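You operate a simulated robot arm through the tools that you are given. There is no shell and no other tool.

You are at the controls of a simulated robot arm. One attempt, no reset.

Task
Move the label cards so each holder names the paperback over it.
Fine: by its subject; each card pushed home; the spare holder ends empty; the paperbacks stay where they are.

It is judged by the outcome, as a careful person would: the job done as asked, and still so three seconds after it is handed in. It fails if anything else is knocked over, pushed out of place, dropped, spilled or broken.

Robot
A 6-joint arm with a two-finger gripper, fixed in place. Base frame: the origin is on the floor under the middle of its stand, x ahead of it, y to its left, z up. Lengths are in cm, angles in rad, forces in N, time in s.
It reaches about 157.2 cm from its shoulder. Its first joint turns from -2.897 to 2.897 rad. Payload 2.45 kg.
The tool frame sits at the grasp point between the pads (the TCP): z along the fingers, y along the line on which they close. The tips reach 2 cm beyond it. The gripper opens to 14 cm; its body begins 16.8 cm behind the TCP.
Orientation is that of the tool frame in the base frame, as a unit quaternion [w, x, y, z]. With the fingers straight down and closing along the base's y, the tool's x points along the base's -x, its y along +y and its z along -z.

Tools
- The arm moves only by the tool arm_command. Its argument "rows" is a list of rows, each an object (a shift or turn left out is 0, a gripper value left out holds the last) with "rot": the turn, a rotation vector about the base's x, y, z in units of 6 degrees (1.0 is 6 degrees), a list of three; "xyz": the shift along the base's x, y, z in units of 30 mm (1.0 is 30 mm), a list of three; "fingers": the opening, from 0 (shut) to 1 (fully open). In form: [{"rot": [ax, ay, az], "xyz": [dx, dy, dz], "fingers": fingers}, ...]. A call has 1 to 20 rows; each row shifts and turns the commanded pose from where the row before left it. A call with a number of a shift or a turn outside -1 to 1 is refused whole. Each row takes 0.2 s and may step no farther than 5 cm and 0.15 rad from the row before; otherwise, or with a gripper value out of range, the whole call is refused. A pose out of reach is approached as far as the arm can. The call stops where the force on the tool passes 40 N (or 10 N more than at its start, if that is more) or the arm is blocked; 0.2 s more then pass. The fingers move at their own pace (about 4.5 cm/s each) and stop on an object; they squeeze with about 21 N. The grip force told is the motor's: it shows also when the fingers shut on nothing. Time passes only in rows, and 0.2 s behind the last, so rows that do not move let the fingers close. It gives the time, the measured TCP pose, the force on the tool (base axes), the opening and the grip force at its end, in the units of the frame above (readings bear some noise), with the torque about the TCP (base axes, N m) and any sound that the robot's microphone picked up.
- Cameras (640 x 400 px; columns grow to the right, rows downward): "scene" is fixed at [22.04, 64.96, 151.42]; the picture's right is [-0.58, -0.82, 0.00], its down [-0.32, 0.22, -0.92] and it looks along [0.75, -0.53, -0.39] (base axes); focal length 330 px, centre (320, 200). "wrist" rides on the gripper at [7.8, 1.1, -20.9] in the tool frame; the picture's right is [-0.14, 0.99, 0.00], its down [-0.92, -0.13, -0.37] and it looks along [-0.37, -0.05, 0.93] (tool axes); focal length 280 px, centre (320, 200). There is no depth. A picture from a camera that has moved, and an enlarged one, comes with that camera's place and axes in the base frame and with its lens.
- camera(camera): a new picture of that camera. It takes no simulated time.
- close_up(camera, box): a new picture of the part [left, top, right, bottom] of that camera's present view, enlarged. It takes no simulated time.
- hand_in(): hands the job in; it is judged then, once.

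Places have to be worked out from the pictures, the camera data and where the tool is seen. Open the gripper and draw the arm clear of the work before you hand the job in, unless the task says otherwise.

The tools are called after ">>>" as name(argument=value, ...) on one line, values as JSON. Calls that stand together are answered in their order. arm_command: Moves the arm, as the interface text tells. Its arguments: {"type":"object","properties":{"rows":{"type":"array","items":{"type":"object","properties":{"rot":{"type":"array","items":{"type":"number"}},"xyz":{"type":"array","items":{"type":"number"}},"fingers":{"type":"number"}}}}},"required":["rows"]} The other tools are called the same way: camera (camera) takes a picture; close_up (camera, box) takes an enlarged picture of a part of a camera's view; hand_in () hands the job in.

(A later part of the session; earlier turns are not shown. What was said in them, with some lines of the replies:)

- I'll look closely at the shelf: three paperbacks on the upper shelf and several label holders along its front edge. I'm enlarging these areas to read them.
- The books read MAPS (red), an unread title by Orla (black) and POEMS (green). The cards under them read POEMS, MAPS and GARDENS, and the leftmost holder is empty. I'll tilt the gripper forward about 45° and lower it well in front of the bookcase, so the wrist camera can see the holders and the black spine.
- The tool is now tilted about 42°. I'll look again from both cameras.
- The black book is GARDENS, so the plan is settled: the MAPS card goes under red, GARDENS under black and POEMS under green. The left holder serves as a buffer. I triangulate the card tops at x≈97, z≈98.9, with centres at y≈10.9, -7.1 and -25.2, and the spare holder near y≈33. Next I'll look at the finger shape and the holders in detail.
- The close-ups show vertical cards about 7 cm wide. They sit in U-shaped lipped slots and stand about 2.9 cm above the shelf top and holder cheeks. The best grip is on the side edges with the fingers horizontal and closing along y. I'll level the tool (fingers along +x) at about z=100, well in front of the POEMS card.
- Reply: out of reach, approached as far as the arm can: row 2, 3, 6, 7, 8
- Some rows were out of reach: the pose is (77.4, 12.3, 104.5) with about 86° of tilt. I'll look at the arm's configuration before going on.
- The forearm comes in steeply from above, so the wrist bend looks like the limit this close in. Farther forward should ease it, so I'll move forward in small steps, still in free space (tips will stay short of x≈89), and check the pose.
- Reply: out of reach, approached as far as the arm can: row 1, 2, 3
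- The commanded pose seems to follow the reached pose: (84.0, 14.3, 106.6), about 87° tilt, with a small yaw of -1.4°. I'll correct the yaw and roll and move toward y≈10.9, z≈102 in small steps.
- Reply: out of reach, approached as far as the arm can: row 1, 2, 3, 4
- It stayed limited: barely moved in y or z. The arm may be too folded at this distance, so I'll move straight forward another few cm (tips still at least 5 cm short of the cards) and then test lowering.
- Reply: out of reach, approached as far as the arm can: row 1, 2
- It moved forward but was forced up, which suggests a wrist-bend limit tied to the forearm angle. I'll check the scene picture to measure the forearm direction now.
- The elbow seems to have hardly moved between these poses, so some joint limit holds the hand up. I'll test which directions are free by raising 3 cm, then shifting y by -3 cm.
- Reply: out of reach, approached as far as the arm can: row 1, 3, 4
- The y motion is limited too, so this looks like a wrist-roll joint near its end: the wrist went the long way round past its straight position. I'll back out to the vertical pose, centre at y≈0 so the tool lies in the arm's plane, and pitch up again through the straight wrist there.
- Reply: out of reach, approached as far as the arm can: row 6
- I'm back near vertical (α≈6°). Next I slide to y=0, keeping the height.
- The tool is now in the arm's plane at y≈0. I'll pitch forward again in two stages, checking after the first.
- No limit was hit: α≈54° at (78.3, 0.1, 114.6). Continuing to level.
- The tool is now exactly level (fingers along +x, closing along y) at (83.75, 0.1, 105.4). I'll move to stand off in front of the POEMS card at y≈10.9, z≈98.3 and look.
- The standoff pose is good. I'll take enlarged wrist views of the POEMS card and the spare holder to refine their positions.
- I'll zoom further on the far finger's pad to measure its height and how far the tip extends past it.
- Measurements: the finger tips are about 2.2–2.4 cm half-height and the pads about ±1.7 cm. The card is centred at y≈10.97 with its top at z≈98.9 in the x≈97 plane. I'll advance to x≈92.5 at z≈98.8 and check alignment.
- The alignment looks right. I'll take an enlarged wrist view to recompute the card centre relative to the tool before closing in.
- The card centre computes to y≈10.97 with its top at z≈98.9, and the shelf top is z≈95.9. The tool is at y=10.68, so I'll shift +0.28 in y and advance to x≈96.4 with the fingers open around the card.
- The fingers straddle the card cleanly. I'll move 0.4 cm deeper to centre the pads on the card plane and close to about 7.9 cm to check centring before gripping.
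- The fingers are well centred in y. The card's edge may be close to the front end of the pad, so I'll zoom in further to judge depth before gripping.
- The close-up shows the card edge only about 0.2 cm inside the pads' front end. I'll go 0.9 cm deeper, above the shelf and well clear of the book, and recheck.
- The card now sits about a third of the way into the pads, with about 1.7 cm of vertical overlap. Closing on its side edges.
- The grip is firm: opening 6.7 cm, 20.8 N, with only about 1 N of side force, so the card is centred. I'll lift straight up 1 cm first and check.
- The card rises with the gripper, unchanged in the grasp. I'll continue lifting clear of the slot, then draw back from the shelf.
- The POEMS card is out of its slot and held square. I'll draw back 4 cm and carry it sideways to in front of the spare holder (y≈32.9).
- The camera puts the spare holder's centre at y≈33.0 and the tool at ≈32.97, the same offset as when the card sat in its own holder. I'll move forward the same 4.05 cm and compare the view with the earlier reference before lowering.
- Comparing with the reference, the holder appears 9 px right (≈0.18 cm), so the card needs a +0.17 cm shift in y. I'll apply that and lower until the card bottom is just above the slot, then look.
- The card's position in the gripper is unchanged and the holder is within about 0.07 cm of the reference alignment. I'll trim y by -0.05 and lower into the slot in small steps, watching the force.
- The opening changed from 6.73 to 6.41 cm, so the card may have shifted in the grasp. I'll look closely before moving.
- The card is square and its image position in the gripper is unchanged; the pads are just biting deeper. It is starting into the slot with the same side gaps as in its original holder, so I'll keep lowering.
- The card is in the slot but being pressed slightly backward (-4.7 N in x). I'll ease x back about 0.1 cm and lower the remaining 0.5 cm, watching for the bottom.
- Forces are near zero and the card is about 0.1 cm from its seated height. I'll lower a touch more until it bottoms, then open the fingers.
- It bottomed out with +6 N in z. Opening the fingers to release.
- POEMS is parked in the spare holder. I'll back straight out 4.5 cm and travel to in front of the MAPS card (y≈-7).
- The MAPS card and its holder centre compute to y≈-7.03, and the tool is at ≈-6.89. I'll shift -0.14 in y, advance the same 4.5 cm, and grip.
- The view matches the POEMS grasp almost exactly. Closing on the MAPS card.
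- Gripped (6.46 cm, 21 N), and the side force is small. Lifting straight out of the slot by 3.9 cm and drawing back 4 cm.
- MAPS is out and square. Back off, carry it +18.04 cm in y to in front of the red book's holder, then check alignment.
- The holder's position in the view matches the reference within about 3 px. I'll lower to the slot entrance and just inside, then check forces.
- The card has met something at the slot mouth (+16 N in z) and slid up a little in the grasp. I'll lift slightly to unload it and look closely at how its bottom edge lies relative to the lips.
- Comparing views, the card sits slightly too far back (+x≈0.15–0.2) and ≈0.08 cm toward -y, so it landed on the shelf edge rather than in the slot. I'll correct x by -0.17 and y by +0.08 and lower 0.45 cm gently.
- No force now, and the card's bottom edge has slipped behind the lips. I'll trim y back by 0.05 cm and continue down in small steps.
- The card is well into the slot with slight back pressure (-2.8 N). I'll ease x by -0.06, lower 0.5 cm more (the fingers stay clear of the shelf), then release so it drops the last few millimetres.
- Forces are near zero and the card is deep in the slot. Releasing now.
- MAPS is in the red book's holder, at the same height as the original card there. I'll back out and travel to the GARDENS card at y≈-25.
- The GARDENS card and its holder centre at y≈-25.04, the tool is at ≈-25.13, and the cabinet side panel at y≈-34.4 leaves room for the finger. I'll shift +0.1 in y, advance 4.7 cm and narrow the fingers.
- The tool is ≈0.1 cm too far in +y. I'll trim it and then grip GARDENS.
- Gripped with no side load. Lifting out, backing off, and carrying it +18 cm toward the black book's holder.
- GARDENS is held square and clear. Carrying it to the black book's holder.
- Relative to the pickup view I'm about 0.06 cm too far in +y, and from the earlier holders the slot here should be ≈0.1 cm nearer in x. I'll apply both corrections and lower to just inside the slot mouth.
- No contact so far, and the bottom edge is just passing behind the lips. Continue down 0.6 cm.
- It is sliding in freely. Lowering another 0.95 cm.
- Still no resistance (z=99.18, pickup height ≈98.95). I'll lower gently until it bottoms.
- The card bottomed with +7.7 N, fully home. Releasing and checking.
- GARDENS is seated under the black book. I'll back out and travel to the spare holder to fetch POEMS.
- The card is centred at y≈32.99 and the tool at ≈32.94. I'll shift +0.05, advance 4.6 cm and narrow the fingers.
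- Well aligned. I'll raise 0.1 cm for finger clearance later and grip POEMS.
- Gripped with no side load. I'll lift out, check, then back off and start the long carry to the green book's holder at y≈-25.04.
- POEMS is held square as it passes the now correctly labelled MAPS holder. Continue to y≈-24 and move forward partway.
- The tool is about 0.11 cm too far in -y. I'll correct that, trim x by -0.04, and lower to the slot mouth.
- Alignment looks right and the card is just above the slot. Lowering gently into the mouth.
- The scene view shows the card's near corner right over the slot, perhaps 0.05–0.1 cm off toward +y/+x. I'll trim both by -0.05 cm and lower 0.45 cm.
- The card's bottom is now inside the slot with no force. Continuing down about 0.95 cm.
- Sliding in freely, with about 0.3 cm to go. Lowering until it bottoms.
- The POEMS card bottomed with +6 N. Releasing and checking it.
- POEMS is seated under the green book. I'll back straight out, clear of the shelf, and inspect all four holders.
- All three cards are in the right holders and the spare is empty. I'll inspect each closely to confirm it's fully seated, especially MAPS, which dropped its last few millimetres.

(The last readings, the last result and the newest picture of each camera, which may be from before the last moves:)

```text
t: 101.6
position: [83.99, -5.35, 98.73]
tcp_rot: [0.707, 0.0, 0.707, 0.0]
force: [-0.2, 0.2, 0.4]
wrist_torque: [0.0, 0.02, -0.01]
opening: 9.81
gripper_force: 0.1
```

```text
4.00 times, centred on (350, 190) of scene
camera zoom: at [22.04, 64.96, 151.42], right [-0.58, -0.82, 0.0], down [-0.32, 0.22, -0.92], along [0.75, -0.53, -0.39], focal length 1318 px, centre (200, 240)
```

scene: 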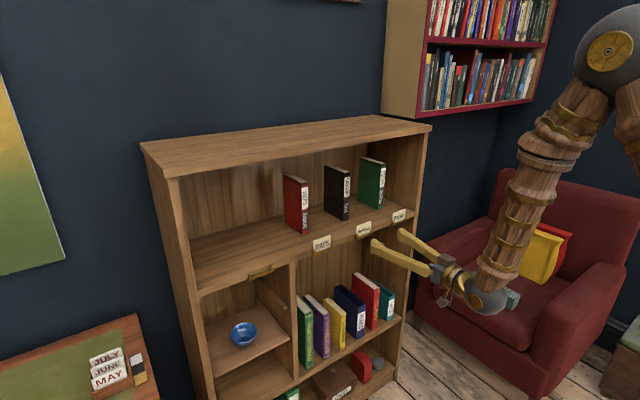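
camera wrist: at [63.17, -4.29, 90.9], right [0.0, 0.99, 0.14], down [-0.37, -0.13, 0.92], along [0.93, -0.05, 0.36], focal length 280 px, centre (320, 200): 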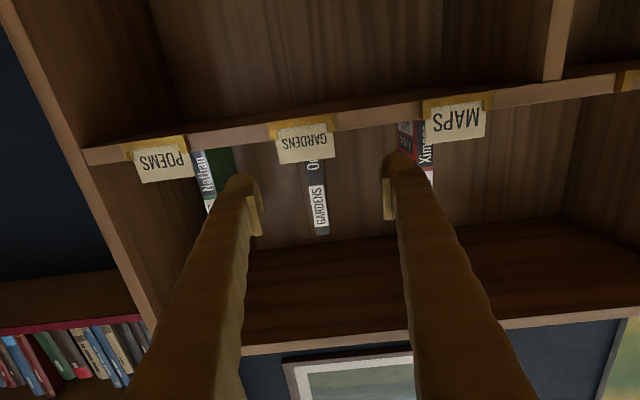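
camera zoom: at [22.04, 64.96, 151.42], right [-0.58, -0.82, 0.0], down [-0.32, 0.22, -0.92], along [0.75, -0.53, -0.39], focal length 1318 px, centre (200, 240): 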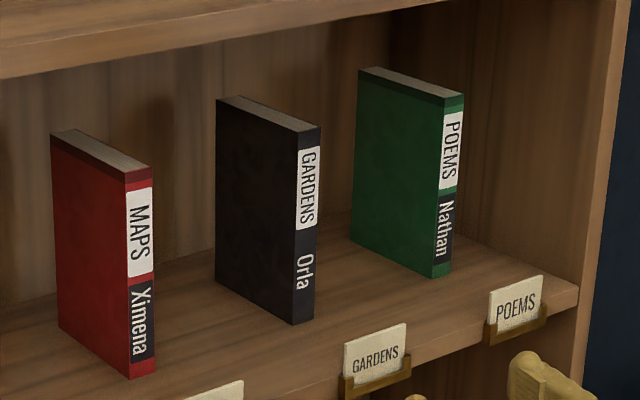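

All three cards sit at the same height as the original cards did (within about a pixel), the books haven't moved, and the spare holder is empty. I'll open the gripper fully and draw the arm back and up, clear of the work.

>>> arm_command(rows=[{"xyz": [-0.4, 0, 0.3], "fingers": 1}, {"xyz": [-0.5, 0, 0.5]}, {"xyz": [-0.5, 0, 0.5]}, {"xyz": [-0.4, 0, 0.5]}, {"xyz": [0, 0, 0.5]}, {"xyz": [0, 0, 0]}, {"xyz": [0, 0, 0]}])

>>> camera(camera="scene")

>>> close_up(camera="scene", box=[230, 195, 422, 290])

```text
t: 103.2
position: [79.61, -5.94, 105.83]
tcp_rot: [0.707, -0.001, 0.708, 0.0]
force: [-1.0, 0.2, -0.6]
wrist_torque: [0.01, -0.01, 0.02]
opening: 14.01
gripper_force: 0.0
out of reach, approached as far as the arm can: row 3, 4
```

```text
taken
```

scene: 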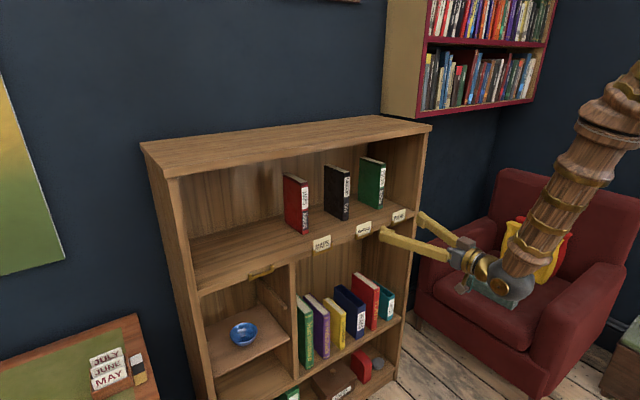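

```text
3.33 times, centred on (326, 242) of scene
camera zoom: at [22.04, 64.96, 151.42], right [-0.58, -0.82, 0.0], down [-0.32, 0.22, -0.92], along [0.75, -0.53, -0.39], focal length 1099 px, centre (300, 58)
```

zoom: 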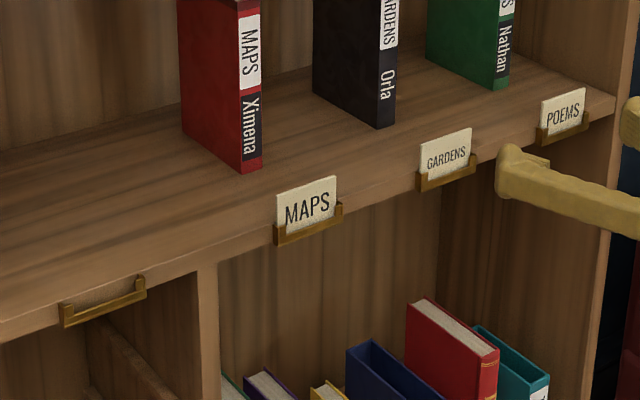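

The gripper is open and the fingertips are about 15 cm clear of the shelf. MAPS, GARDENS and POEMS sit under their matching books, the spare holder is empty, and nothing else has moved. Handing in.

>>> hand_in()

```text
The job is handed in.
```

The three label cards now match the paperbacks above them, and I've handed the job in. I haven't seen the judging result.

- **Red book (Ximena):** its holder now reads MAPS.
- **Black book (Orla):** its holder now reads GARDENS.
- **Green book (Nathan):** its holder now reads POEMS.
- **Spare holder:** it held POEMS during the swap and is empty again.

All three cards sit at the same height as the originals did. I pressed GARDENS and POEMS down until they bottomed. MAPS caught on the edge of its slot on the first try and slid a little in the grip. I realigned it, and it dropped the last few millimetres on release instead of being pressed.

In the final pictures the paperbacks and everything else on the shelf are where they were. The gripper is open and the arm is clear of the bookcase.
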